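You operate a simulated robot arm through the tools that you are given. There is no shell and no other tool.

The job below is to be done with a simulated robot arm. You get a single attempt, and the scene is never put back.

TASK
Brake the silver turntable and soap the oil smear off it.
Fine: use the yellow pad, loaded at the soap tin; brake on before rubbing; put the pad back. What is to be rubbed or washed off counts as gone when no trace of it is left.

The check looks at the end state, three seconds after you hand in, the way a careful person would. Anything else that was tipped, shoved, dropped, spilled or broken makes it a failure.

THE ROBOT
A 6-joint arm with a two-finger gripper, on a carriage that runs on a rail from [0.3, 117] to [-0.3, -117] (x, y) and turns from -2.897 to 2.897 rad about z. Base frame: it is fixed where the carriage stands at the start and does not move with it; the origin is on the floor, on the carriage's upright axis, x ahead of it, y to its left, z up. Readings come in cm, rad, newtons and seconds.
Its first joint turns from -2.897 to 2.897 rad. Places, roughly: airing dial [100, 110, 90]; airing switch [80, 110, 90]; end lever [90, -320, 90]; force dial [110, -170, 90]; green switch [100, -170, 90]; inflow valve [100, -120, 90]; outflow valve [110, -120, 90]; press valve [110, -210, 90]; purple lever [80, 80, 100]; red stop [90, -340, 90]; shaker dial [80, -150, 90]; shaker switch [80, -130, 90]; silver turntable [100, -20, 90]; teal lever [80, 100, 100]; turntable lever [80, 0, 90]; warmer dial [80, -270, 90]. Payload 5 kg.
The tool frame sits at the grasp point between the pads (the TCP): z along the fingers, y along the line on which they close. The tips reach 3 cm beyond it. The gripper opens to 17.6 cm. The gripper's body begins 15.3 cm behind the TCP.
Orientation is told as [roll, pitch, yaw] about the base's x, y, z axes, in that order, counted from this pose: with the fingers straight down and closing along the base's y, the tool's x points along the base's -x, its y along +y and its z along -z.

THE INTERFACE
- The arm moves only by the tool move_arm. Its argument "rows" is a list of rows, each a list of 3 entries, a list of its own where there are three numbers: the finger opening in mm, from 0 to 176, then the shift along the base's x, y, z in mm, then the turn, a rotation vector about the base's x, y, z in degrees. In form: [[fingers, [dx, dy, dz], [rx, ry, rz]], ...]. A call has 1 to 20 rows; each row shifts and turns the commanded pose from where the row before left it. Each row takes 0.2 s and may step no farther than 5 cm and 0.15 rad from the row before; otherwise, or with a gripper value out of range, the whole call is refused. A pose out of reach is approached as far as the arm can. The call stops where the force on the tool passes 40 N (or 10 N more than at its start, if that is more) or the arm is blocked; 0.2 s more then pass. Each finger halts on what it meets, pressing with about 20 N; the grip force reading is that of the motor and also rises with nothing between the fingers. The clock runs only during rows and for 0.2 s after the last one: add rows that do not move to give the fingers time. The reply holds the time, the measured pose of the TCP, the force on the tool along the base axes, the opening and the grip force, in the units named above and with some noise, with the torque about the TCP (base axes, N m) and any sound that the robot's microphone picked up.
- Cameras (640 x 400 px; columns grow to the right, rows downward): "scene" is now at [6.2, 21.44, 162.77]; the picture's right is [0.08, -1.00, 0.00], its down [-0.65, -0.05, -0.76] and it looks along [0.75, 0.06, -0.65] (base axes); focal length 292 px, centre (320, 200). "wrist" rides on the gripper at [6.7, -0.9, -18.3] in the tool frame; the picture's right is [0.14, 0.99, 0.00], its down [-0.92, 0.13, -0.36] and it looks along [-0.36, 0.05, 0.93] (tool axes); focal length 251 px, centre (320, 200). There is no depth. A picture from a camera that has moved, and an enlarged one, comes with that camera's place and axes in the base frame and with its lens. The place of the scene camera against the robot may be out by one fixed shift of up to 1.2 cm in any direction.
- grab_frame(camera): a new picture of that camera. The clock stands still meanwhile.
- slide_trunk(by): slides the trunk up (or, below 0, down) by that many cm; the arm and the scene camera ride with it, the base frame stays. It gives what a move gives, with no picture.
- drive_base(legs): drives the robot by 1 to 6 legs, each [ahead, left, turn to the left] in cm, cm and rad, along the robot's own axes; the way and the turn of a leg run together, so that a leg with both is an arc; at most 150 cm and 3.142 rad a leg. The arm and the cameras ride along, it lands a little off, and it stops where it bumps. It keeps to its track: a leg is cut to what the track allows. It gives what a move gives.
- pan_tilt(pan, tilt): turns the head with the scene camera to pan (to the left, within 2.094 rad either way) and tilt (down, from -0.506 to 1.204), counted from straight ahead of the robot. It gives what a move gives.
- enlarge(camera, box): a new picture of the part [left, top, right, bottom] of that camera's present view, enlarged. The clock stands still meanwhile.
- hand_in(): hands the job in; it is judged then, once.

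Nothing tells you exact positions but the pictures and the camera data. Unless the task says otherwise, let go and move clear before handing in.

The tools are called after "Request:" by a JSON object that holds its "api" and its "payload". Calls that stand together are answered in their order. move_arm: Moves the arm, as the interface text tells. Its arguments: {"type":"object","properties":{"rows":{"type":"array","items":{"type":"array"}}},"required":["rows"]} The other tools are called the same way: slide_trunk (by) slides the trunk up or down; drive_base (legs) drives the base; pan_tilt (pan, tilt) turns the head that bears the scene camera; grab_frame (camera) takes a picture; enlarge (camera, box) takes an enlarged picture of a part of a camera's view; hand_in () hands the job in.

At the start:

```text
t: 0.0
ee_pos: [65.98, -8.48, 125.77]
tool_rot: [0.0, 0.0, 0.001]
contact_force: [0.2, 0.3, -0.4]
torque: [-0.01, 0.02, 0.0]
grip_width: 17.6
grip_force: 0.1
trunk travel left (down, up): [-17.5, 17.5]
robot x, y, heading: [-0.41, 0.34, -0.002]
head pan, tilt: [0.084, 0.714]
```

scene: 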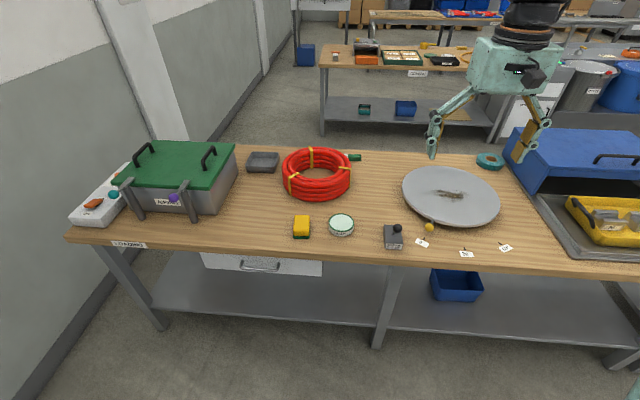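
wrist: 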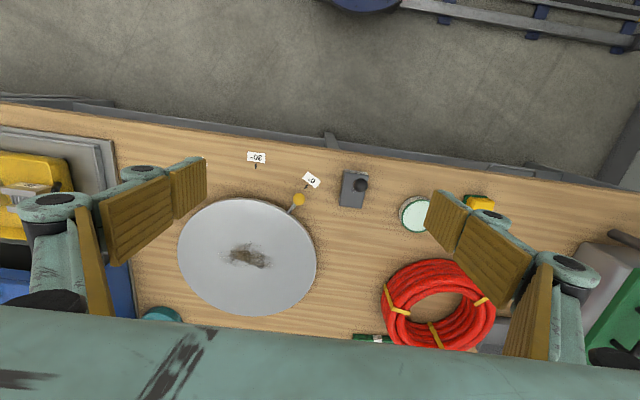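

I see a workbench with the silver turntable (oil smear at its centre), a small grey box with a black knob (the turntable lever), a yellow pad and a round tin with a pale content (the soap tin). I'll look closer at these before moving.

Request:
{"api": "enlarge", "payload": {"camera": "scene", "box": [270, 190, 530, 280]}}

Request:
{"api": "enlarge", "payload": {"camera": "wrist", "box": [150, 130, 400, 330]}}

Request:
{"api": "enlarge", "payload": {"camera": "scene", "box": [370, 150, 530, 270]}}

Request:
{"api": "enlarge", "payload": {"camera": "scene", "box": [270, 195, 410, 260]}}

```text
2.46 times, centred on (400, 235) of scene
camera zoom: at [6.2, 21.44, 162.77], right [0.08, -1.0, 0.0], down [-0.65, -0.05, -0.76], along [0.75, 0.06, -0.65], focal length 719 px, centre (123, 114)
```

zoom: 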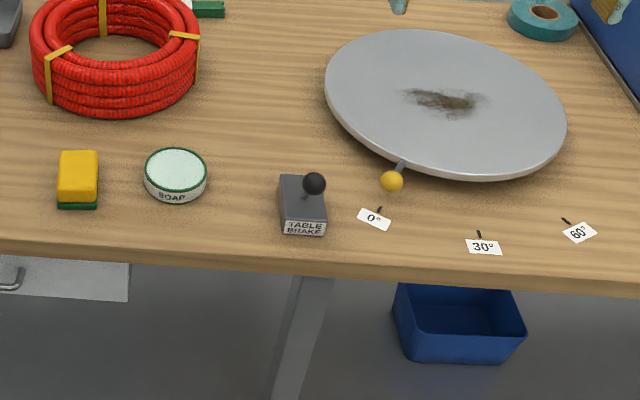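

```text
2.00 times, centred on (275, 230) of wrist
camera zoom: at [59.26, -9.39, 144.17], right [-0.14, 0.99, 0.0], down [0.92, 0.13, 0.36], along [0.36, 0.05, -0.93], focal length 503 px, centre (410, 140)
```

zoom: 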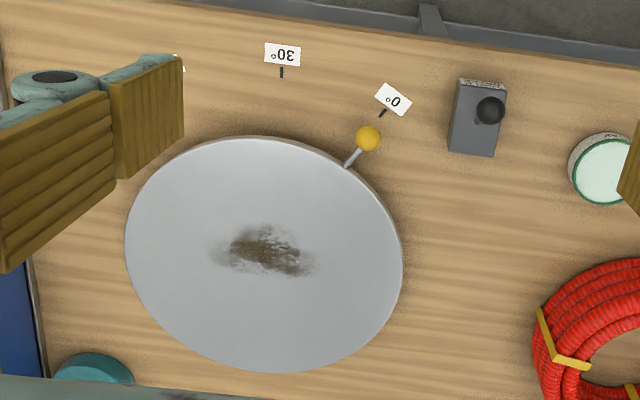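

```text
3.33 times, centred on (450, 210) of scene
camera zoom: at [6.2, 21.44, 162.77], right [0.08, -1.0, 0.0], down [-0.65, -0.05, -0.76], along [0.75, 0.06, -0.65], focal length 974 px, centre (-113, 167)
```

zoom: 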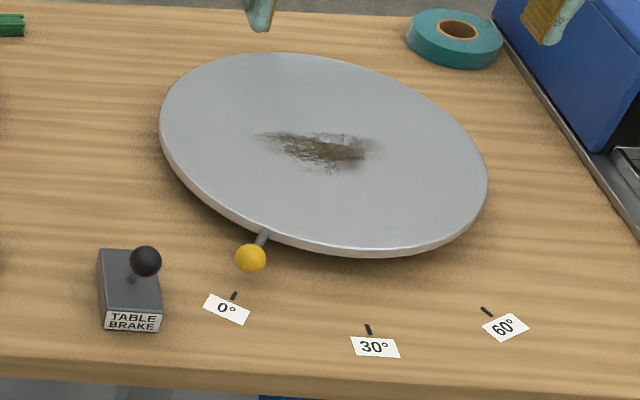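

```text
4.57 times, centred on (340, 228) of scene
camera zoom: at [6.2, 21.44, 162.77], right [0.08, -1.0, 0.0], down [-0.65, -0.05, -0.76], along [0.75, 0.06, -0.65], focal length 1335 px, centre (229, 74)
```

zoom: 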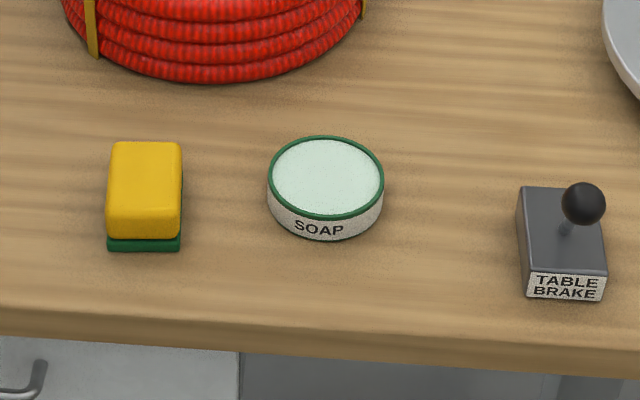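

Triangulating from both cameras: table top z≈83.4, brake knob near [74.7, 1.4, 92.6], smear at the plate's centre near [99, -23, 88.8], pad near [80, 34] and soap tin near [82, 20]. I'll look closer at the brake lever to see which way it leans.

Request:
{"api": "enlarge", "payload": {"camera": "wrist", "box": [325, 155, 389, 195]}}

Request:
{"api": "enlarge", "payload": {"camera": "scene", "box": [369, 215, 417, 255]}}

Request:
{"api": "enlarge", "payload": {"camera": "wrist", "box": [390, 180, 518, 260]}}

```text
10.00 times, centred on (357, 175) of wrist
camera zoom: at [59.26, -9.39, 144.17], right [-0.14, 0.99, 0.0], down [0.92, 0.13, 0.36], along [0.36, 0.05, -0.93], focal length 2514 px, centre (-50, 450)
```

zoom: 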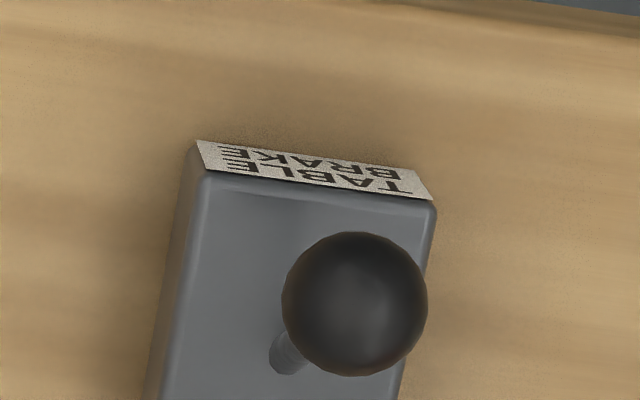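

```text
10.00 times, centred on (393, 235) of scene
camera zoom: at [6.2, 21.44, 162.77], right [0.08, -1.0, 0.0], down [-0.65, -0.05, -0.76], along [0.75, 0.06, -0.65], focal length 2921 px, centre (-410, -150)
```

zoom: 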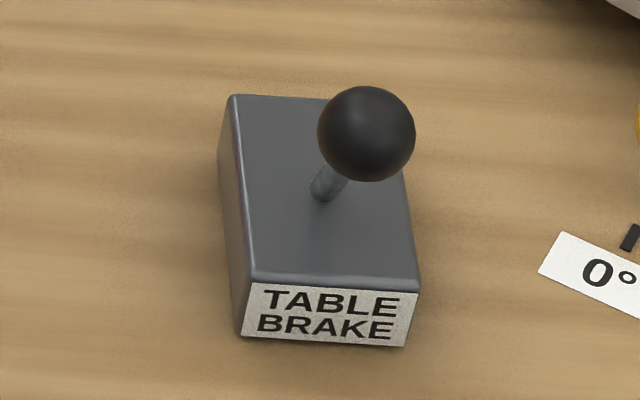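

```text
5.00 times, centred on (454, 220) of wrist
camera zoom: at [59.26, -9.39, 144.17], right [-0.14, 0.99, 0.0], down [0.92, 0.13, 0.36], along [0.36, 0.05, -0.93], focal length 1257 px, centre (-350, 100)
```

zoom: 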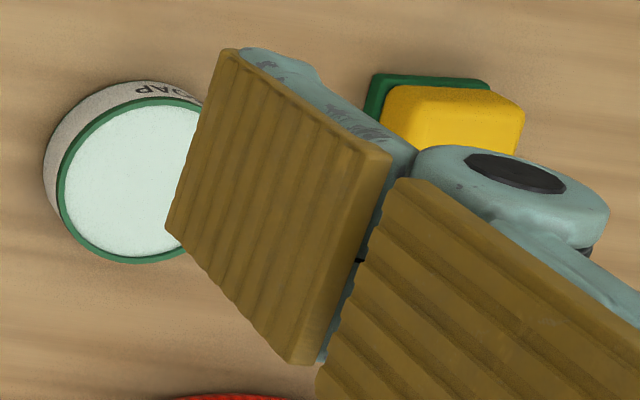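

The lever's stem foot is near [78.1, 1.45, 86.3] and its ball near [74.7, 1.4, 92.6], so it leans towards the robot and should flip away from it. I'll close the fingers and bring the tool above it for a finer look.

Request:
{"api": "move_arm", "payload": {"rows": [[0, [0, 24.7, -34.5], [0, 0, 0]], [0, [0, 24.7, -34.5], [0, 0, 0]], [0, [0, 24.7, -34.5], [0, 0, 0]], [0, [0, 24.7, -34.5], [0, 0, 0]], [0, [0, 0, 0], [0, 0, 0]], [0, [0, 0, 0], [0, 0, 0]], [0, [0, 0, 0], [0, 0, 0]]]}}

Request:
{"api": "grab_frame", "payload": {"camera": "wrist"}}

```text
t: 1.6
ee_pos: [65.97, 1.49, 111.9]
tool_rot: [0.0, 0.0, 0.0]
contact_force: [-0.5, 0.3, 0.4]
torque: [0.01, -0.07, -0.03]
grip_width: 0.01
grip_force: 19.8
trunk travel left (down, up): [-17.5, 17.5]
robot x, y, heading: [-0.19, -0.07, -0.001]
head pan, tilt: [0.084, 0.714]
```

```text
taken
camera wrist: at [59.25, 0.5, 130.34], right [-0.14, 0.99, 0.0], down [0.92, 0.13, 0.36], along [0.36, 0.05, -0.93], focal length 251 px, centre (320, 200)
```

wrist: 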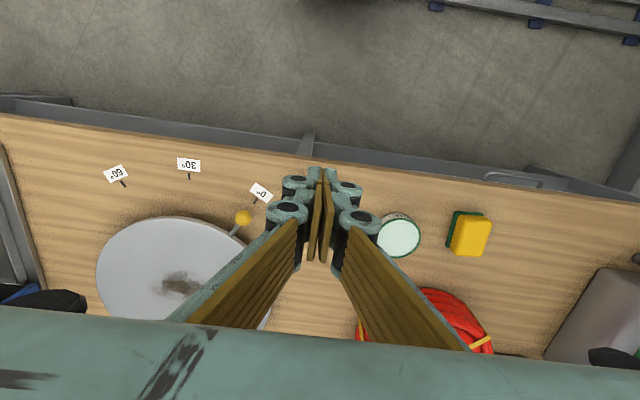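

The fingers are closed and stand in front of the lever. I'll lower them to the height of the ball, short of it, and check with the scene camera.

Request:
{"api": "move_arm", "payload": {"rows": [[0, [0, 0, -40], [0, 0, 0]], [0, [0, 0, -40], [0, 0, 0]], [0, [0, 0, -40], [0, 0, 0]], [0, [0, 0, -40], [0, 0, 0]], [0, [0, 0, -30], [0, 0, 0]], [0, [0, 0, 0], [0, 0, 0]]]}}

Request:
{"api": "enlarge", "payload": {"camera": "scene", "box": [300, 150, 460, 250]}}

Request:
{"api": "grab_frame", "payload": {"camera": "wrist"}}

```text
t: 3.0
ee_pos: [66.06, 1.5, 92.76]
tool_rot: [0.003, 0.0, 0.0]
contact_force: [0.4, -0.1, -1.5]
torque: [0.0, 0.16, -0.03]
grip_width: 0.01
grip_force: 20.0
trunk travel left (down, up): [-17.5, 17.5]
robot x, y, heading: [0.38, 0.19, -0.001]
head pan, tilt: [0.084, 0.714]
```

```text
4.00 times, centred on (380, 200) of scene
camera zoom: at [6.3, 21.45, 162.77], right [0.08, -1.0, 0.0], down [-0.65, -0.05, -0.76], along [0.75, 0.06, -0.65], focal length 1168 px, centre (80, 200)
```

zoom: 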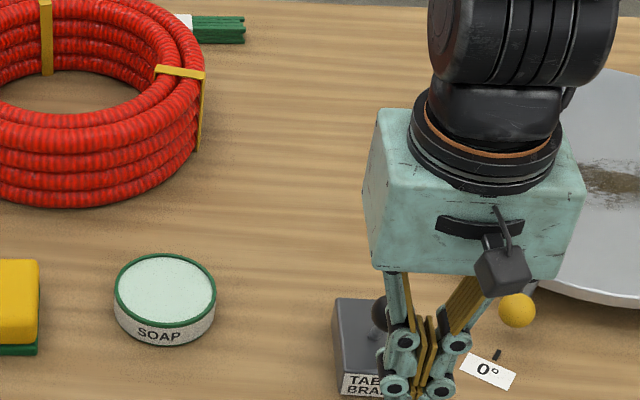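

```text
taken
camera wrist: at [59.29, 0.46, 111.21], right [-0.14, 0.99, 0.0], down [0.92, 0.13, 0.36], along [0.36, 0.05, -0.93], focal length 251 px, centre (320, 200)
```

wrist: 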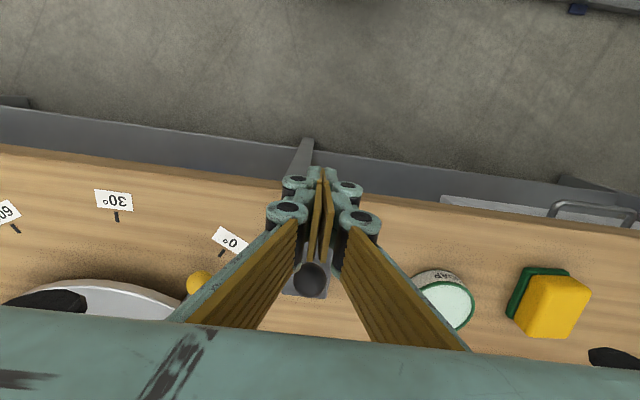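

The closed fingers stand right in front of the ball. I'll push it away from the robot, slowly.

Request:
{"api": "move_arm", "payload": {"rows": [[0, [15, 0, 0], [0, 0, 0]], [0, [15, 0, 0], [0, 0, 0]], [0, [10, 0, 0], [0, 0, 0]], [0, [10, 0, 0], [0, 0, 0]], [0, [10, 0, 0], [0, 0, 0]], [0, [10, 0, 0], [0, 0, 0]], [0, [10, 0, 0], [0, 0, 0]], [0, [10, 0, 0], [0, 0, 0]], [0, [10, 0, 0], [0, 0, 0]], [0, [10, 0, 0], [0, 0, 0]], [0, [10, 0, 0], [0, 0, 0]]]}}

Request:
{"api": "grab_frame", "payload": {"camera": "wrist"}}

Request:
{"api": "grab_frame", "payload": {"camera": "scene"}}

```text
t: 5.4
ee_pos: [77.91, 1.55, 92.99]
tool_rot: [0.0, 0.0, 0.0]
contact_force: [0.3, 0.2, -0.7]
torque: [0.02, -0.03, 0.0]
grip_width: 0.01
grip_force: 20.4
trunk travel left (down, up): [-17.5, 17.5]
robot x, y, heading: [-0.05, 0.09, -0.001]
head pan, tilt: [0.084, 0.714]
```

```text
taken
camera wrist: at [71.29, 0.5, 111.37], right [-0.14, 0.99, 0.0], down [0.92, 0.13, 0.36], along [0.36, 0.05, -0.93], focal length 251 px, centre (320, 200)
```

wrist: 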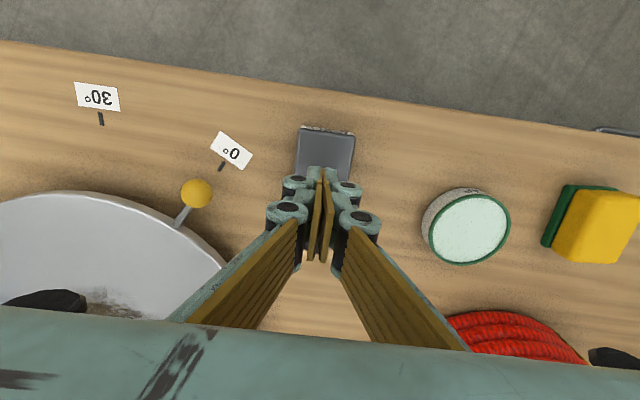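

```text
taken
camera scene: at [6.18, 21.44, 162.77], right [0.08, -1.0, 0.0], down [-0.65, -0.05, -0.76], along [0.75, 0.06, -0.65], focal length 292 px, centre (320, 200)
```

scene: 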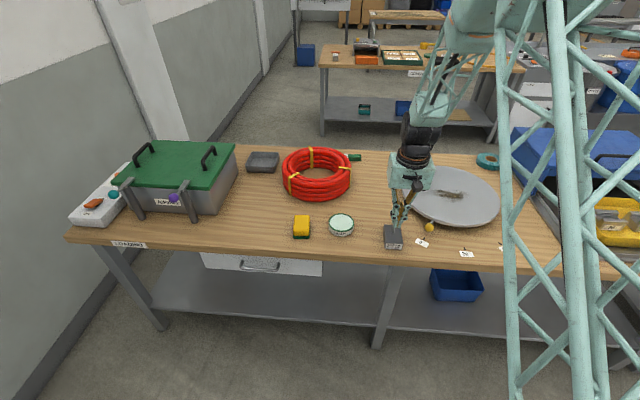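

The push met almost no force and no sound came. I'll back off, rise and look at where the lever now stands.

Request:
{"api": "move_arm", "payload": {"rows": [[0, [-30, 0, 0], [0, 0, 0]], [0, [-40, 0, 0], [0, 0, 0]], [0, [-40, 0, 20], [0, 0, 0]], [0, [0, -20, 45], [0, 0, 0]], [0, [0, -20, 45], [0, 0, 0]], [0, [0, -45, 0], [0, 0, 0]], [0, [0, -45, 0], [0, 0, 0]], [0, [0, 0, 0], [0, 0, 0]]]}}

Request:
{"api": "enlarge", "payload": {"camera": "scene", "box": [369, 215, 417, 255]}}

Request:
{"api": "grab_frame", "payload": {"camera": "wrist"}}

```text
t: 7.2
ee_pos: [67.1, -11.48, 103.96]
tool_rot: [-0.001, 0.001, 0.0]
contact_force: [0.7, -1.2, 0.2]
torque: [0.15, 0.02, 0.01]
grip_width: 0.01
grip_force: 20.2
trunk travel left (down, up): [-17.5, 17.5]
robot x, y, heading: [0.22, 0.37, -0.005]
head pan, tilt: [0.084, 0.714]
```

```text
10.00 times, centred on (393, 235) of scene
camera zoom: at [6.21, 21.38, 162.78], right [0.08, -1.0, 0.0], down [-0.65, -0.05, -0.76], along [0.75, 0.06, -0.65], focal length 2921 px, centre (-410, -150)
```

zoom: 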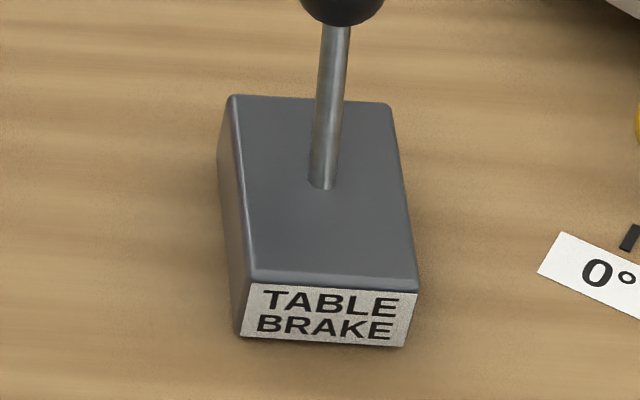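

```text
taken
camera wrist: at [60.34, -12.52, 122.33], right [-0.14, 0.99, 0.0], down [0.92, 0.13, 0.36], along [0.36, 0.05, -0.93], focal length 251 px, centre (320, 200)
```

wrist: 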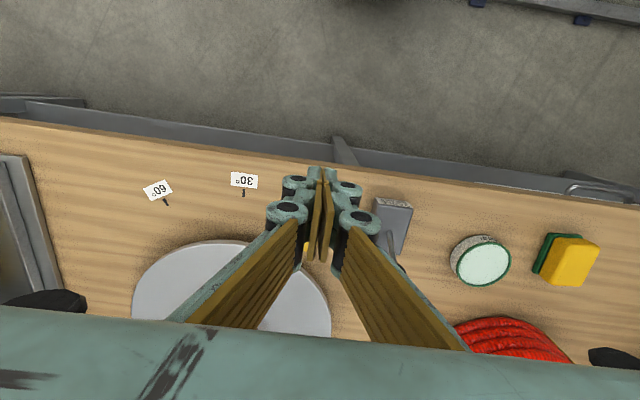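

The lever has moved over. I'll see how far it leans now.

Request:
{"api": "enlarge", "payload": {"camera": "scene", "box": [345, 190, 441, 250]}}

Request:
{"api": "enlarge", "payload": {"camera": "wrist", "box": [350, 180, 478, 290]}}

```text
6.67 times, centred on (393, 220) of scene
camera zoom: at [6.21, 21.38, 162.78], right [0.08, -1.0, 0.0], down [-0.65, -0.05, -0.76], along [0.75, 0.06, -0.65], focal length 1947 px, centre (-167, 67)
```

zoom: 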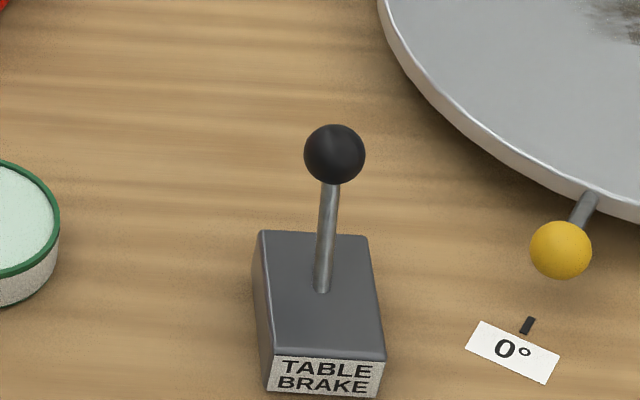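

```text
3.64 times, centred on (414, 235) of wrist
camera zoom: at [60.34, -12.52, 122.33], right [-0.14, 0.99, 0.0], down [0.92, 0.13, 0.36], along [0.36, 0.05, -0.93], focal length 914 px, centre (-22, 73)
```

zoom: 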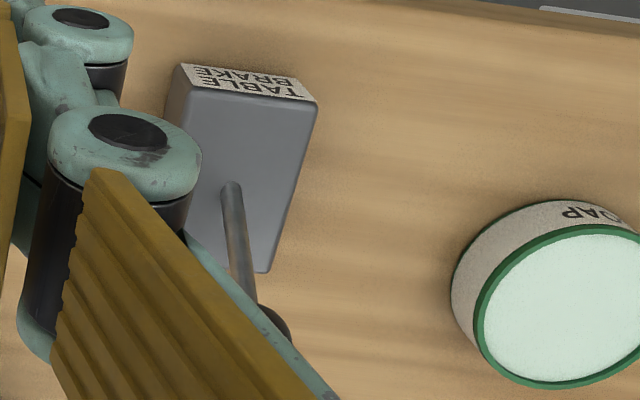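

The lever now leans away by the same amount (ball near [81.5, 1.5, 93.2]), so the brake has been thrown fully over and stays there. Next I'll go above the yellow pad with the fingers opened and look at it from overhead.

Request:
{"api": "move_arm", "payload": {"rows": [[0, [0, 0, 45], [0, 0, 0]], [100, [6, 45.5, 4], [0, 0, 0]], [100, [6, 45.5, 4], [0, 0, 0]], [100, [6, 45.5, 4], [0, 0, 0]], [100, [6, 45.5, 4], [0, 0, 0]], [100, [6, 45.5, 4], [0, 0, 0]], [100, [6, 45.5, 4], [0, 0, 0]], [100, [6, 45.5, 4], [0, 0, 0]], [100, [6, 45.5, 4], [0, 0, 0]], [100, [6, 45.5, 4], [0, 0, 0]], [100, [6, 45.5, 0], [0, 0, 0]], [100, [0, 0, 0], [0, 0, 0]]]}}

Request:
{"api": "grab_frame", "payload": {"camera": "wrist"}}

Request:
{"api": "enlarge", "payload": {"camera": "wrist", "box": [240, 150, 400, 250]}}

```text
t: 9.8
ee_pos: [73.02, 34.08, 111.98]
tool_rot: [0.0, 0.002, 0.001]
contact_force: [0.5, 0.9, -0.9]
torque: [-0.17, 0.07, -0.01]
grip_width: 10.01
grip_force: 0.1
trunk travel left (down, up): [-17.5, 17.5]
robot x, y, heading: [-0.23, -0.25, -0.001]
head pan, tilt: [0.084, 0.714]
```

```text
taken
camera wrist: at [66.28, 33.07, 130.42], right [-0.14, 0.99, 0.0], down [0.92, 0.13, 0.36], along [0.36, 0.05, -0.93], focal length 251 px, centre (320, 200)
```

wrist: 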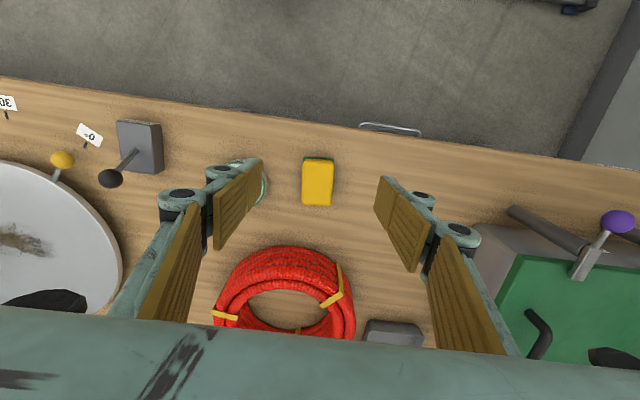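

```text
4.00 times, centred on (320, 200) of wrist
camera zoom: at [66.28, 33.07, 130.42], right [-0.14, 0.99, 0.0], down [0.92, 0.13, 0.36], along [0.36, 0.05, -0.93], focal length 1006 px, centre (320, 200)
```

zoom: 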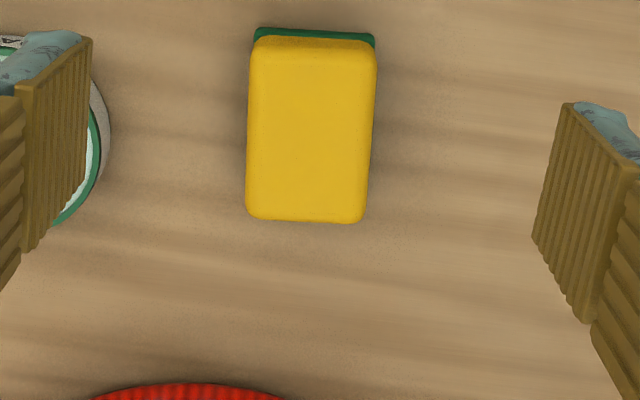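

The pad's centre is near [80.0, 34.5], about 8.3 x 5.3 cm and ~3.3 cm high, turned by about 5.4°. As the smear lies at the edge of my reach, I'll grip the pad a bit to its rear with the tool tilted 15° outward, so the pad stays flat when I reach far; first a hover above it.

Request:
{"api": "move_arm", "payload": {"rows": [[100, [15, 1, -30], [0, 0, 5.4]], [100, [20, 1, -40], [0.7, -7.47, 0]], [100, [20, 0.7, -40], [0.7, -7.47, 0]], [100, [0.3, 0, -40], [0, 0, 0]], [100, [0, 0, 0], [0, 0, 0]]]}}

Request:
{"api": "grab_frame", "payload": {"camera": "wrist"}}

Request:
{"api": "enlarge", "payload": {"camera": "scene", "box": [250, 170, 410, 270]}}

```text
t: 11.0
ee_pos: [78.64, 34.4, 96.88]
tool_rot: [0.002, -0.258, 0.094]
contact_force: [0.0, -0.8, -2.6]
torque: [-0.04, 0.12, -0.02]
grip_width: 10.01
grip_force: 0.0
trunk travel left (down, up): [-17.5, 17.5]
robot x, y, heading: [0.01, 0.03, 0.0]
head pan, tilt: [0.084, 0.714]
```

```text
taken
camera wrist: at [67.51, 32.22, 112.93], right [-0.23, 0.97, -0.04], down [0.78, 0.2, 0.59], along [0.58, 0.1, -0.81], focal length 251 px, centre (320, 200)
```

wrist: 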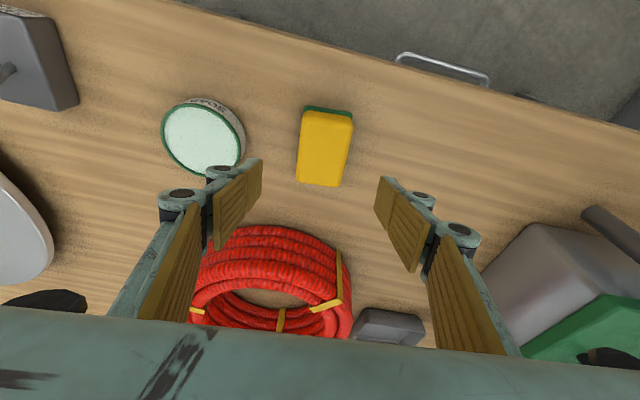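

```text
4.00 times, centred on (330, 220) of scene
camera zoom: at [6.33, 21.48, 162.76], right [0.08, -1.0, 0.0], down [-0.65, -0.05, -0.76], along [0.75, 0.06, -0.66], focal length 1168 px, centre (280, 120)
```

zoom: 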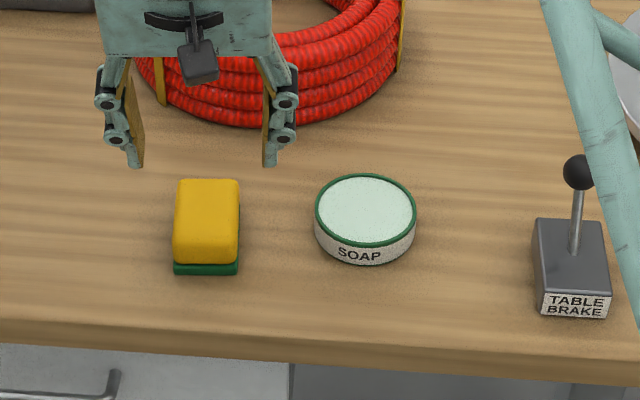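

The hover view confirms the pad's centre at about [79.8, 34.4] with its top at z≈87. I'll go down around it, stopping with the finger tips about 1 cm above the table, and look before closing.

Request:
{"api": "move_arm", "payload": {"rows": [[100, [-4.4, -0.7, -45], [0, 0, 0]], [100, [-4, -0.5, -35], [0, 0, 0]], [100, [0, 0, -11], [0, 0, 0]], [100, [0, 0, 0], [0, 0, 0]]]}}

Request:
{"api": "grab_frame", "payload": {"camera": "wrist"}}

Request:
{"api": "enlarge", "payload": {"camera": "scene", "box": [250, 170, 410, 270]}}

```text
t: 12.0
ee_pos: [77.74, 34.3, 88.1]
tool_rot: [0.001, -0.261, 0.093]
contact_force: [-0.4, -0.1, 0.7]
torque: [0.01, -0.02, 0.01]
grip_width: 9.99
grip_force: 0.1
trunk travel left (down, up): [-17.5, 17.5]
robot x, y, heading: [-0.12, 0.02, 0.004]
head pan, tilt: [0.084, 0.714]
```

```text
taken
camera wrist: at [66.59, 32.16, 104.09], right [-0.23, 0.97, -0.04], down [0.78, 0.2, 0.59], along [0.58, 0.11, -0.81], focal length 251 px, centre (320, 200)
```

wrist: 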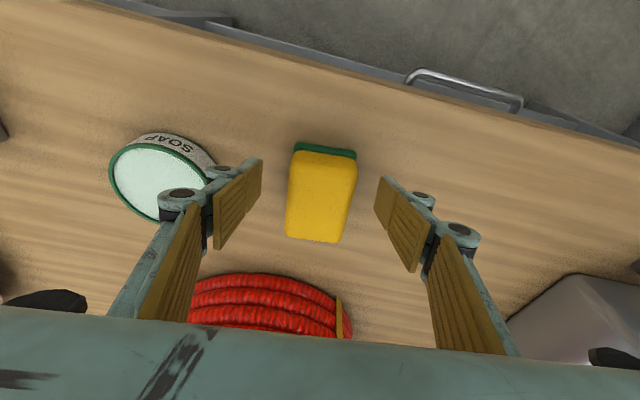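

```text
4.00 times, centred on (330, 220) of scene
camera zoom: at [6.17, 21.43, 162.78], right [0.08, -1.0, 0.0], down [-0.65, -0.05, -0.76], along [0.75, 0.06, -0.65], focal length 1168 px, centre (280, 120)
```

zoom: 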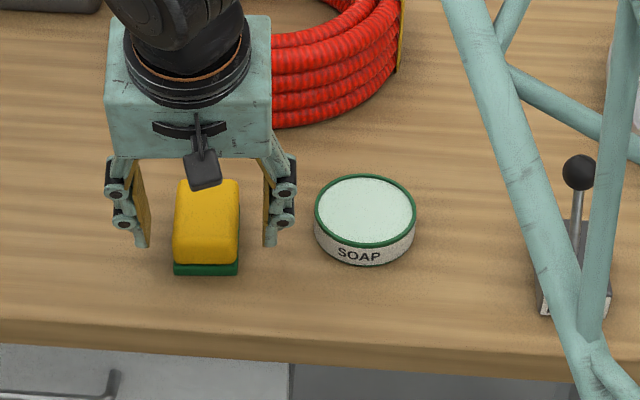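

The fingers straddle the pad well clear of the tin. I'll close on it now.

Request:
{"api": "move_arm", "payload": {"rows": [[0, [0, 0, 0], [0, 0, 0]], [0, [0, 0, 0], [0, 0, 0]], [0, [0, 0, 0], [0, 0, 0]], [0, [0, 0, 0], [0, 0, 0]], [0, [0, 0, 0], [0, 0, 0]]]}}

Request:
{"api": "grab_frame", "payload": {"camera": "wrist"}}

Request:
{"api": "enlarge", "payload": {"camera": "scene", "box": [250, 170, 410, 270]}}

```text
t: 13.2
ee_pos: [77.75, 34.26, 88.02]
tool_rot: [0.0, -0.26, 0.094]
contact_force: [-0.7, 0.6, 1.9]
torque: [0.01, -0.01, -0.03]
grip_width: 5.7
grip_force: 20.3
trunk travel left (down, up): [-17.5, 17.5]
robot x, y, heading: [-0.22, -0.01, -0.001]
head pan, tilt: [0.084, 0.714]
```

```text
taken
camera wrist: at [66.6, 32.16, 104.08], right [-0.23, 0.97, -0.04], down [0.78, 0.2, 0.59], along [0.58, 0.11, -0.81], focal length 251 px, centre (320, 200)
```

wrist: 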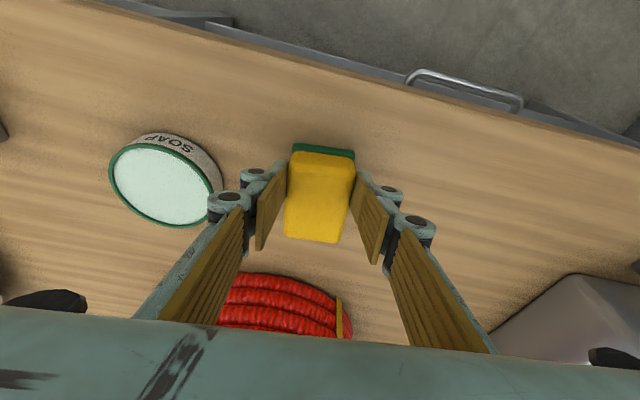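

```text
4.00 times, centred on (330, 220) of scene
camera zoom: at [6.19, 21.44, 162.77], right [0.08, -1.0, 0.0], down [-0.65, -0.05, -0.76], along [0.75, 0.06, -0.65], focal length 1168 px, centre (280, 120)
```

zoom: 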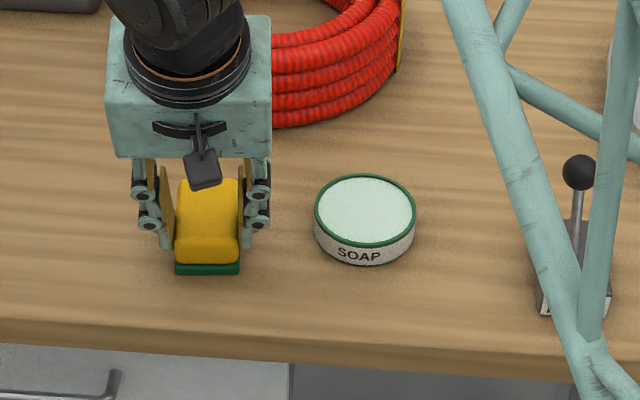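

Comparing wrist views alone, the table top is nearer z≈82.2 (the scene camera is shifted a little), so my hold on the pad is shallow. I'll let go, sink about 1.2 cm, move slightly forward and grip again.

Request:
{"api": "move_arm", "payload": {"rows": [[90, [0, 0, 0], [0, 0, 0]], [90, [0, 0, 0], [0, 0, 0]], [90, [0, 0, 0], [0, 0, 0]], [90, [6, 0.6, -6], [0, 0, 0]], [90, [0, 0, -5], [0, 0, 0]], [90, [0, 0, 0], [0, 0, 0]]]}}

Request:
{"api": "enlarge", "payload": {"camera": "wrist", "box": [220, 110, 420, 270]}}

Request:
{"api": "enlarge", "payload": {"camera": "scene", "box": [270, 190, 366, 250]}}

```text
t: 14.6
ee_pos: [78.41, 34.3, 86.85]
tool_rot: [0.001, -0.261, 0.094]
contact_force: [-0.2, 0.1, -0.3]
torque: [-0.01, 0.04, -0.01]
grip_width: 8.98
grip_force: 0.2
trunk travel left (down, up): [-17.5, 17.5]
robot x, y, heading: [0.34, 0.26, 0.003]
head pan, tilt: [0.084, 0.714]
```

```text
2.50 times, centred on (320, 190) of wrist
camera zoom: at [67.22, 32.19, 102.93], right [-0.23, 0.97, -0.04], down [0.78, 0.2, 0.59], along [0.58, 0.11, -0.81], focal length 629 px, centre (320, 225)
```

zoom: 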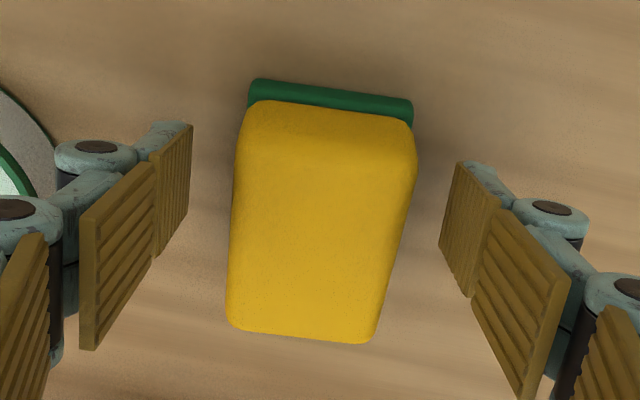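

```text
6.67 times, centred on (318, 220) of scene
camera zoom: at [6.22, 21.45, 162.77], right [0.08, -1.0, 0.0], down [-0.65, -0.05, -0.76], along [0.75, 0.06, -0.65], focal length 1947 px, centre (333, 67)
```

zoom: 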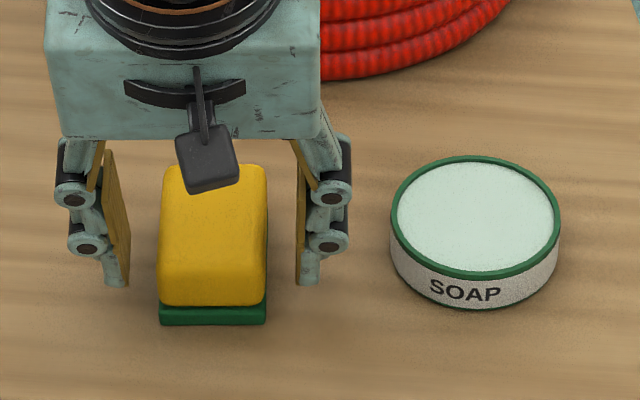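

The pad sits squarely between the fingers at a better depth. Closing again, then lifting straight up.

Request:
{"api": "move_arm", "payload": {"rows": [[0, [0, 0, 0], [0, 0, 0]], [0, [0, 0, 0], [0, 0, 0]], [0, [0, 0, 0], [0, 0, 0]], [0, [0, 0, 0], [0, 0, 0]], [0, [0, 0, 0], [0, 0, 0]]]}}

Request:
{"api": "enlarge", "payload": {"camera": "wrist", "box": [220, 110, 420, 270]}}

Request:
{"api": "enlarge", "payload": {"camera": "scene", "box": [270, 190, 366, 250]}}

```text
t: 15.8
ee_pos: [78.41, 34.31, 86.99]
tool_rot: [-0.001, -0.263, 0.093]
contact_force: [-0.1, 0.9, 1.0]
torque: [-0.02, -0.01, 0.0]
grip_width: 5.68
grip_force: 20.7
trunk travel left (down, up): [-17.5, 17.5]
robot x, y, heading: [-0.04, -0.4, 0.0]
head pan, tilt: [0.084, 0.714]
```

```text
2.50 times, centred on (320, 190) of wrist
camera zoom: at [67.2, 32.19, 102.95], right [-0.23, 0.97, -0.04], down [0.78, 0.2, 0.59], along [0.58, 0.11, -0.81], focal length 629 px, centre (320, 225)
```

zoom: 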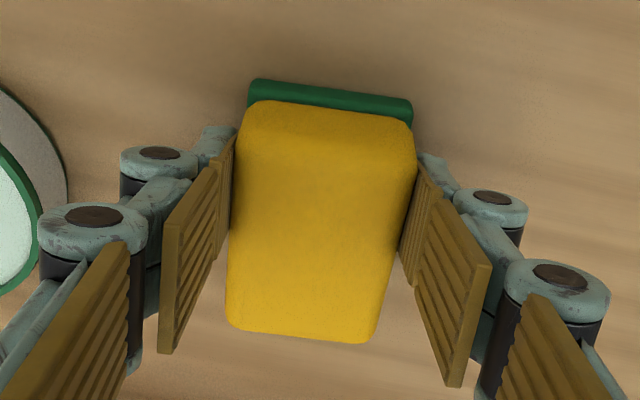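

```text
6.67 times, centred on (318, 220) of scene
camera zoom: at [6.19, 21.44, 162.77], right [0.08, -1.0, 0.0], down [-0.65, -0.05, -0.76], along [0.75, 0.06, -0.65], focal length 1947 px, centre (333, 67)
```

zoom: 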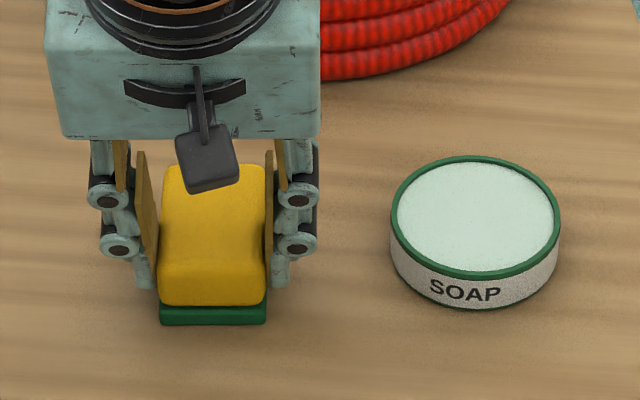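

The pad is gripped firmly at 5.7 cm. I'll lift it and check that it hangs level, and re-measure the tin.

Request:
{"api": "move_arm", "payload": {"rows": [[0, [0, 0, 10], [0, 0, 0]], [0, [0, 0, 30], [0, 0, 0]], [0, [0, 0, 40], [0, 0, 0]], [0, [0, 0, 20], [0, 0, 0]], [0, [0, 0, 0], [0, 0, 0]]]}}

Request:
{"api": "grab_frame", "payload": {"camera": "wrist"}}

Request:
{"api": "enlarge", "payload": {"camera": "scene", "box": [270, 170, 398, 250]}}

```text
t: 17.0
ee_pos: [78.37, 34.12, 96.92]
tool_rot: [0.0, -0.262, 0.094]
contact_force: [0.2, -0.3, -0.9]
torque: [0.03, -0.02, -0.02]
grip_width: 5.72
grip_force: 20.2
trunk travel left (down, up): [-17.5, 17.5]
robot x, y, heading: [0.03, 0.16, -0.006]
head pan, tilt: [0.084, 0.714]
```

```text
taken
camera wrist: at [67.2, 32.11, 112.9], right [-0.23, 0.97, -0.04], down [0.78, 0.2, 0.59], along [0.58, 0.1, -0.81], focal length 251 px, centre (320, 200)
```

wrist: 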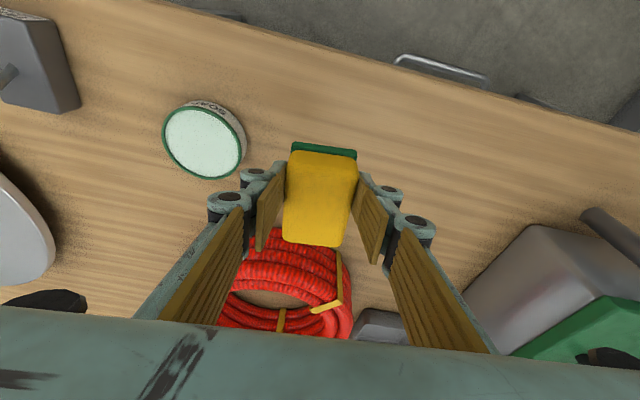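

```text
5.00 times, centred on (334, 210) of scene
camera zoom: at [6.17, 21.44, 162.77], right [0.08, -1.0, 0.0], down [-0.65, -0.05, -0.76], along [0.75, 0.06, -0.65], focal length 1460 px, centre (250, 150)
```

zoom: 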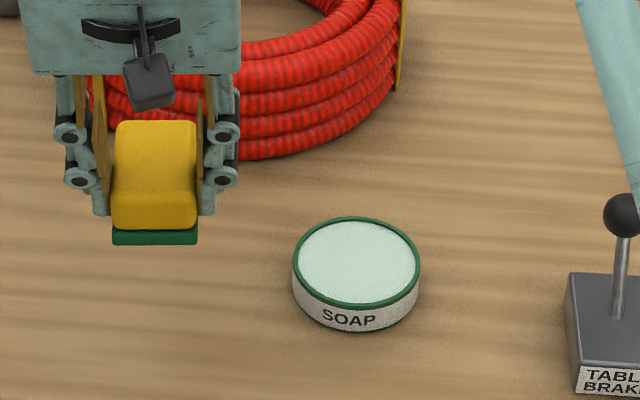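

The pad hangs level. The tin's centre comes out near [82.5, 20.1] with its top at z≈84.8; I'll bring the pad over it, a few centimetres above.

Request:
{"api": "move_arm", "payload": {"rows": [[0, [5.5, -35.5, 0], [0, 0, 0]], [0, [5.5, -35.5, 0], [0, 0, 0]], [0, [5.5, -35.5, 0], [0, 0, 0]], [0, [5.5, -35.5, 0], [0, 0, 0]], [0, [0, 0, -25], [0, 0, 0]], [0, [0, 0, -20], [0, 0, 0]], [0, [0, 0, 0], [0, 0, 0]]]}}

Request:
{"api": "grab_frame", "payload": {"camera": "wrist"}}

Request:
{"api": "enlarge", "payload": {"camera": "scene", "box": [280, 180, 408, 260]}}

```text
t: 18.6
ee_pos: [80.45, 20.08, 92.29]
tool_rot: [-0.001, -0.261, 0.095]
contact_force: [1.0, 0.0, 0.4]
torque: [-0.05, 0.1, -0.01]
grip_width: 5.69
grip_force: 19.5
trunk travel left (down, up): [-17.5, 17.5]
robot x, y, heading: [0.05, -0.35, 0.0]
head pan, tilt: [0.084, 0.714]
```

```text
taken
camera wrist: at [69.41, 17.95, 108.32], right [-0.23, 0.97, -0.04], down [0.78, 0.2, 0.59], along [0.58, 0.11, -0.81], focal length 251 px, centre (320, 200)
```

wrist: 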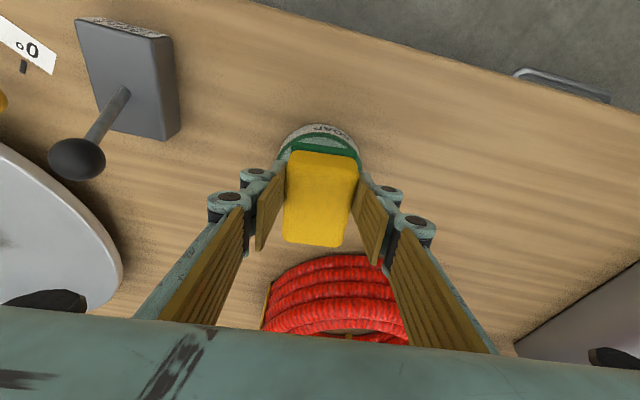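

```text
5.00 times, centred on (344, 220) of scene
camera zoom: at [6.26, 21.45, 162.77], right [0.08, -1.0, 0.0], down [-0.65, -0.05, -0.76], along [0.75, 0.06, -0.65], focal length 1460 px, centre (200, 100)
```

zoom: 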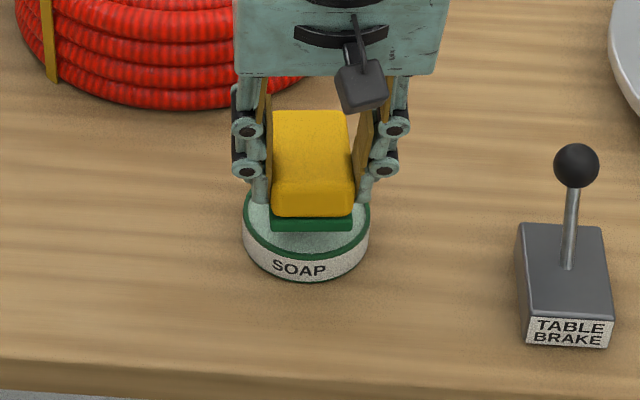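

The pad is centred over the soap. I'll lower it until it just touches, in small steps.

Request:
{"api": "move_arm", "payload": {"rows": [[0, [0, 0, -12], [0, 0, 0]], [0, [0, 0, -8], [0, 0, 0]], [0, [0, 0, -3], [0, 0, 0]], [0, [0, 0, -3], [0, 0, 0]], [0, [0, 0, -2], [0, 0, 0]]]}}

Request:
{"api": "enlarge", "payload": {"camera": "scene", "box": [300, 190, 380, 250]}}

```text
t: 19.8
ee_pos: [80.51, 20.09, 89.71]
tool_rot: [0.0, -0.264, 0.095]
contact_force: [-1.6, -1.0, 17.1]
torque: [-0.04, -0.08, -0.02]
grip_width: 5.68
grip_force: 20.5
trunk travel left (down, up): [-17.5, 17.5]
robot x, y, heading: [-0.32, 0.16, -0.0]
head pan, tilt: [0.084, 0.714]
```

```text
6.67 times, centred on (340, 220) of scene
camera zoom: at [6.11, 21.41, 162.8], right [0.08, -1.0, 0.0], down [-0.65, -0.05, -0.76], along [0.75, 0.06, -0.65], focal length 1947 px, centre (187, 67)
```

zoom: 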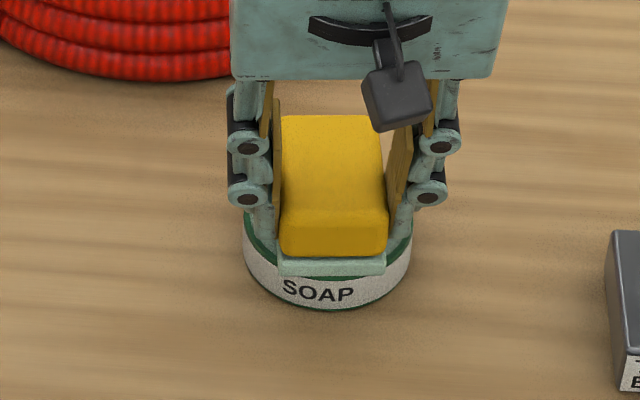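

The pad touches with 17 N and its green underside has turned pale with soap. I'll hold a moment, then lift straight off and check that the tin stays put.

Request:
{"api": "move_arm", "payload": {"rows": [[0, [0, 0, 0], [0, 0, 0]], [0, [0, 0, 0], [0, 0, 0]], [0, [0, 0, 5], [0, 0, 0]], [0, [0, 0, 10], [0, 0, 0]], [0, [0, 0, 30], [0, 0, 0]], [0, [0, 0, 40], [0, 0, 0]], [0, [0, 0, 40], [0, 0, 0]], [0, [0, 0, 0], [0, 0, 0]]]}}

Request:
{"api": "enlarge", "payload": {"camera": "scene", "box": [280, 160, 440, 260]}}

Request:
{"api": "grab_frame", "payload": {"camera": "wrist"}}

```text
t: 21.6
ee_pos: [80.2, 20.0, 102.21]
tool_rot: [0.001, -0.263, 0.095]
contact_force: [-1.6, -0.6, 0.8]
torque: [0.04, -0.11, 0.0]
grip_width: 5.69
grip_force: 20.0
trunk travel left (down, up): [-17.5, 17.5]
robot x, y, heading: [-0.3, -0.34, 0.001]
head pan, tilt: [0.084, 0.714]
```

```text
4.00 times, centred on (360, 210) of scene
camera zoom: at [6.09, 21.43, 162.77], right [0.08, -1.0, 0.0], down [-0.65, -0.05, -0.76], along [0.75, 0.06, -0.65], focal length 1168 px, centre (160, 160)
```

zoom: 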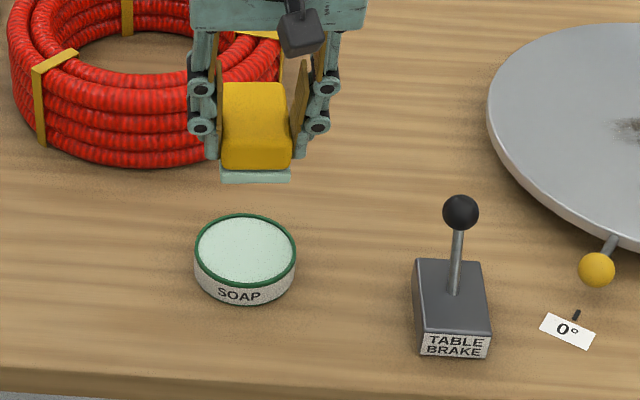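

```text
taken
camera wrist: at [69.19, 17.91, 118.2], right [-0.23, 0.97, -0.04], down [0.78, 0.2, 0.59], along [0.58, 0.11, -0.81], focal length 251 px, centre (320, 200)
```

wrist: 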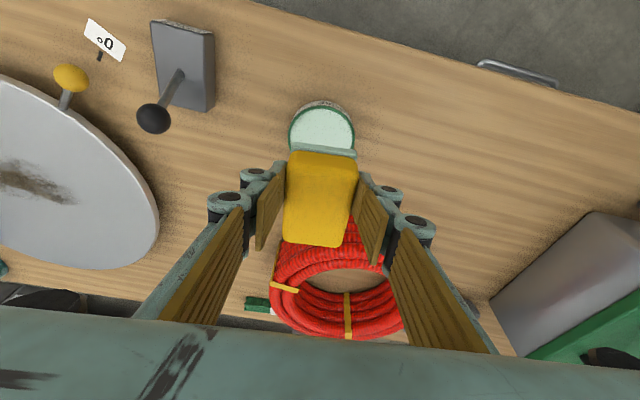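

The soap is on the pad and the tin has not moved. I'll raise the pad and drive the carriage about 23 cm to the right so that I stand straight before the turntable.

Request:
{"api": "move_arm", "payload": {"rows": [[0, [0, 0, 40], [0, 0, 0]], [0, [0, 0, 20], [0, 0, 0]], [0, [0, 0, 0], [0, 0, 0]]]}}

Request:
{"api": "drive_base", "payload": {"legs": [[0, -23, 0]]}}

Request:
{"api": "grab_frame", "payload": {"camera": "wrist"}}

Request:
{"api": "grab_frame", "payload": {"camera": "scene"}}

```text
t: 22.4
ee_pos: [80.49, 20.04, 108.01]
tool_rot: [0.001, -0.263, 0.095]
contact_force: [-0.8, 1.0, -0.7]
torque: [0.01, -0.04, 0.03]
grip_width: 5.7
grip_force: 20.2
trunk travel left (down, up): [-17.5, 17.5]
robot x, y, heading: [0.3, 0.25, -0.001]
head pan, tilt: [0.084, 0.714]
```

```text
t: 24.2
ee_pos: [80.32, -2.62, 108.19]
tool_rot: [0.002, -0.261, 0.096]
contact_force: [0.3, 0.0, -1.2]
torque: [0.02, -0.02, 0.0]
grip_width: 5.7
grip_force: 19.8
trunk travel left (down, up): [-17.5, 17.5]
robot x, y, heading: [-0.09, -22.75, -0.003]
head pan, tilt: [0.084, 0.714]
```

```text
taken
camera wrist: at [69.24, -4.72, 124.14], right [-0.23, 0.97, -0.04], down [0.78, 0.21, 0.59], along [0.58, 0.11, -0.81], focal length 251 px, centre (320, 200)
```

wrist: 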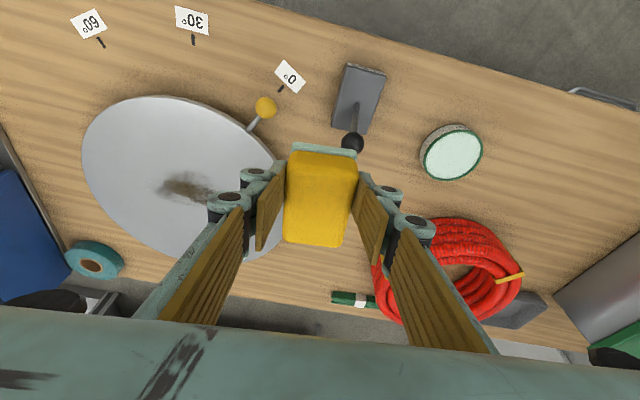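

```text
taken
camera scene: at [6.09, -1.35, 162.77], right [0.09, -1.0, 0.0], down [-0.65, -0.06, -0.76], along [0.75, 0.06, -0.65], focal length 292 px, centre (320, 200)
```

scene: 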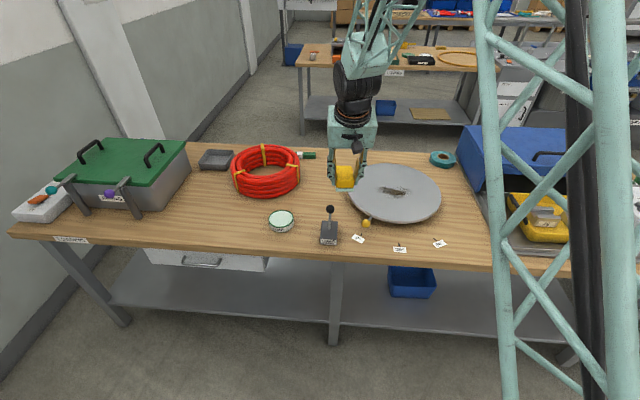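

From the carriage's new place the plate comes out near z≈86 with the smear centred around [100.3, -23.8]. I'll bring the pad over the near side of the smear, still well above the plate, and measure again.

Request:
{"api": "move_arm", "payload": {"rows": [[0, [10, -42.4, -10], [0, 0, 0]], [0, [10, -42.4, -10], [0, 0, 0]], [0, [10, -42.4, -10], [0, 0, 0]], [0, [10, -42.4, -10], [0, 0, 0]], [0, [10, -42.4, -10], [0, 0, 0]], [0, [0, 0, 0], [0, 0, 0]]]}}

Request:
{"api": "grab_frame", "payload": {"camera": "wrist"}}

Request:
{"api": "enlarge", "payload": {"camera": "scene", "box": [300, 120, 460, 260]}}

```text
t: 25.6
ee_pos: [85.35, -23.78, 103.09]
tool_rot: [0.002, -0.26, 0.095]
contact_force: [0.1, 0.0, -0.8]
torque: [0.13, 0.07, 0.03]
grip_width: 5.69
grip_force: 19.9
trunk travel left (down, up): [-17.5, 17.5]
robot x, y, heading: [-0.28, -22.38, 0.003]
head pan, tilt: [0.084, 0.714]
```

```text
taken
camera wrist: at [74.21, -25.97, 119.12], right [-0.23, 0.97, -0.04], down [0.78, 0.21, 0.59], along [0.58, 0.11, -0.81], focal length 251 px, centre (320, 200)
```

wrist: 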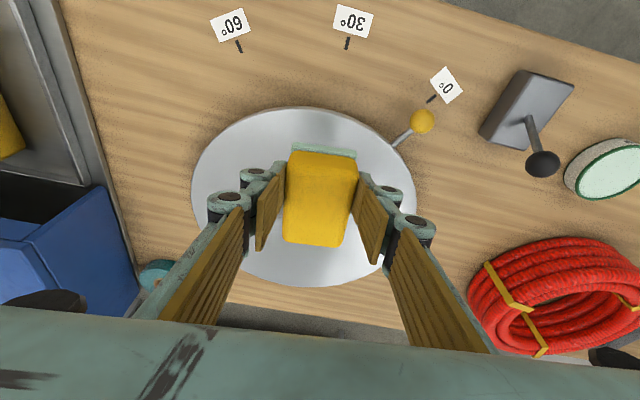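

```text
2.86 times, centred on (380, 190) of scene
camera zoom: at [6.15, -1.4, 162.78], right [0.09, -1.0, 0.0], down [-0.65, -0.06, -0.76], along [0.75, 0.07, -0.65], focal length 834 px, centre (149, 229)
```

zoom: 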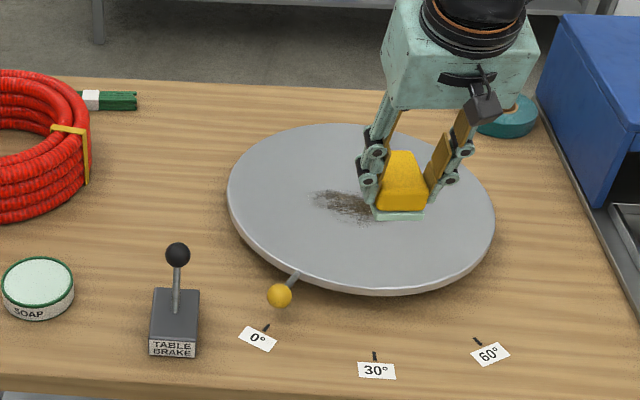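

The pad is clear above the near half of the plate. I'll test how far out I can reach, still hovering a few centimetres above the plate.

Request:
{"api": "move_arm", "payload": {"rows": [[0, [38, 0, -10], [0, 0, 0]], [0, [38, 0, -15], [0, 0, 0]], [0, [38, 0, -15], [0, 0, 0]], [0, [32, 0, -15], [0, 0, 0]], [0, [0, 0, 0], [0, 0, 0]]]}}

Request:
{"api": "grab_frame", "payload": {"camera": "wrist"}}

Request:
{"api": "enlarge", "payload": {"camera": "scene", "box": [320, 120, 480, 240]}}

```text
t: 26.8
ee_pos: [100.07, -23.79, 97.44]
tool_rot: [0.0, -0.262, 0.096]
contact_force: [0.7, 0.3, -2.7]
torque: [0.01, 0.07, -0.03]
grip_width: 5.71
grip_force: 20.0
trunk travel left (down, up): [-17.5, 17.5]
robot x, y, heading: [0.42, -23.08, 0.003]
head pan, tilt: [0.084, 0.714]
```

```text
taken
camera wrist: at [88.87, -25.88, 113.52], right [-0.23, 0.97, -0.04], down [0.78, 0.21, 0.59], along [0.58, 0.11, -0.81], focal length 251 px, centre (320, 200)
```

wrist: 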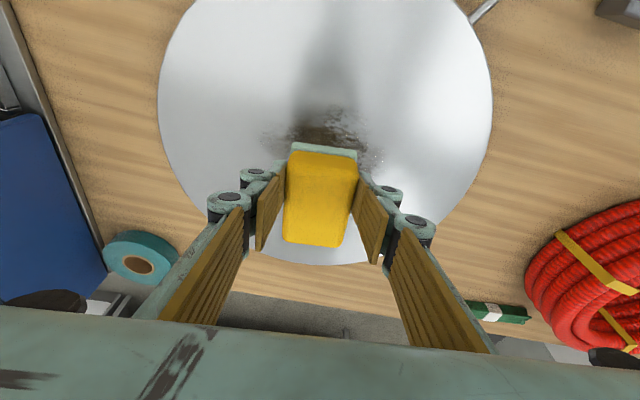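

```text
3.33 times, centred on (400, 180) of scene
camera zoom: at [6.22, -1.36, 162.77], right [0.09, -1.0, 0.0], down [-0.65, -0.06, -0.76], along [0.75, 0.06, -0.66], focal length 974 px, centre (53, 267)
```

zoom: 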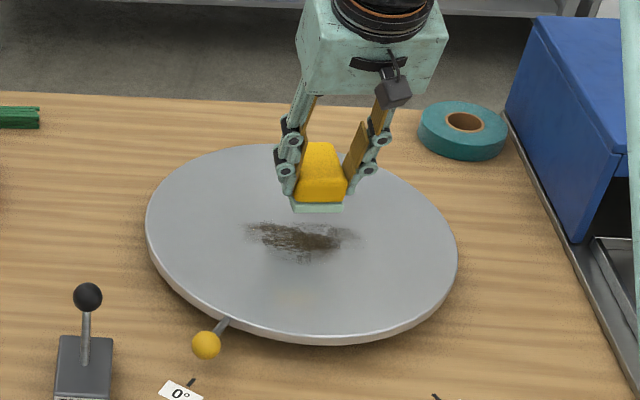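

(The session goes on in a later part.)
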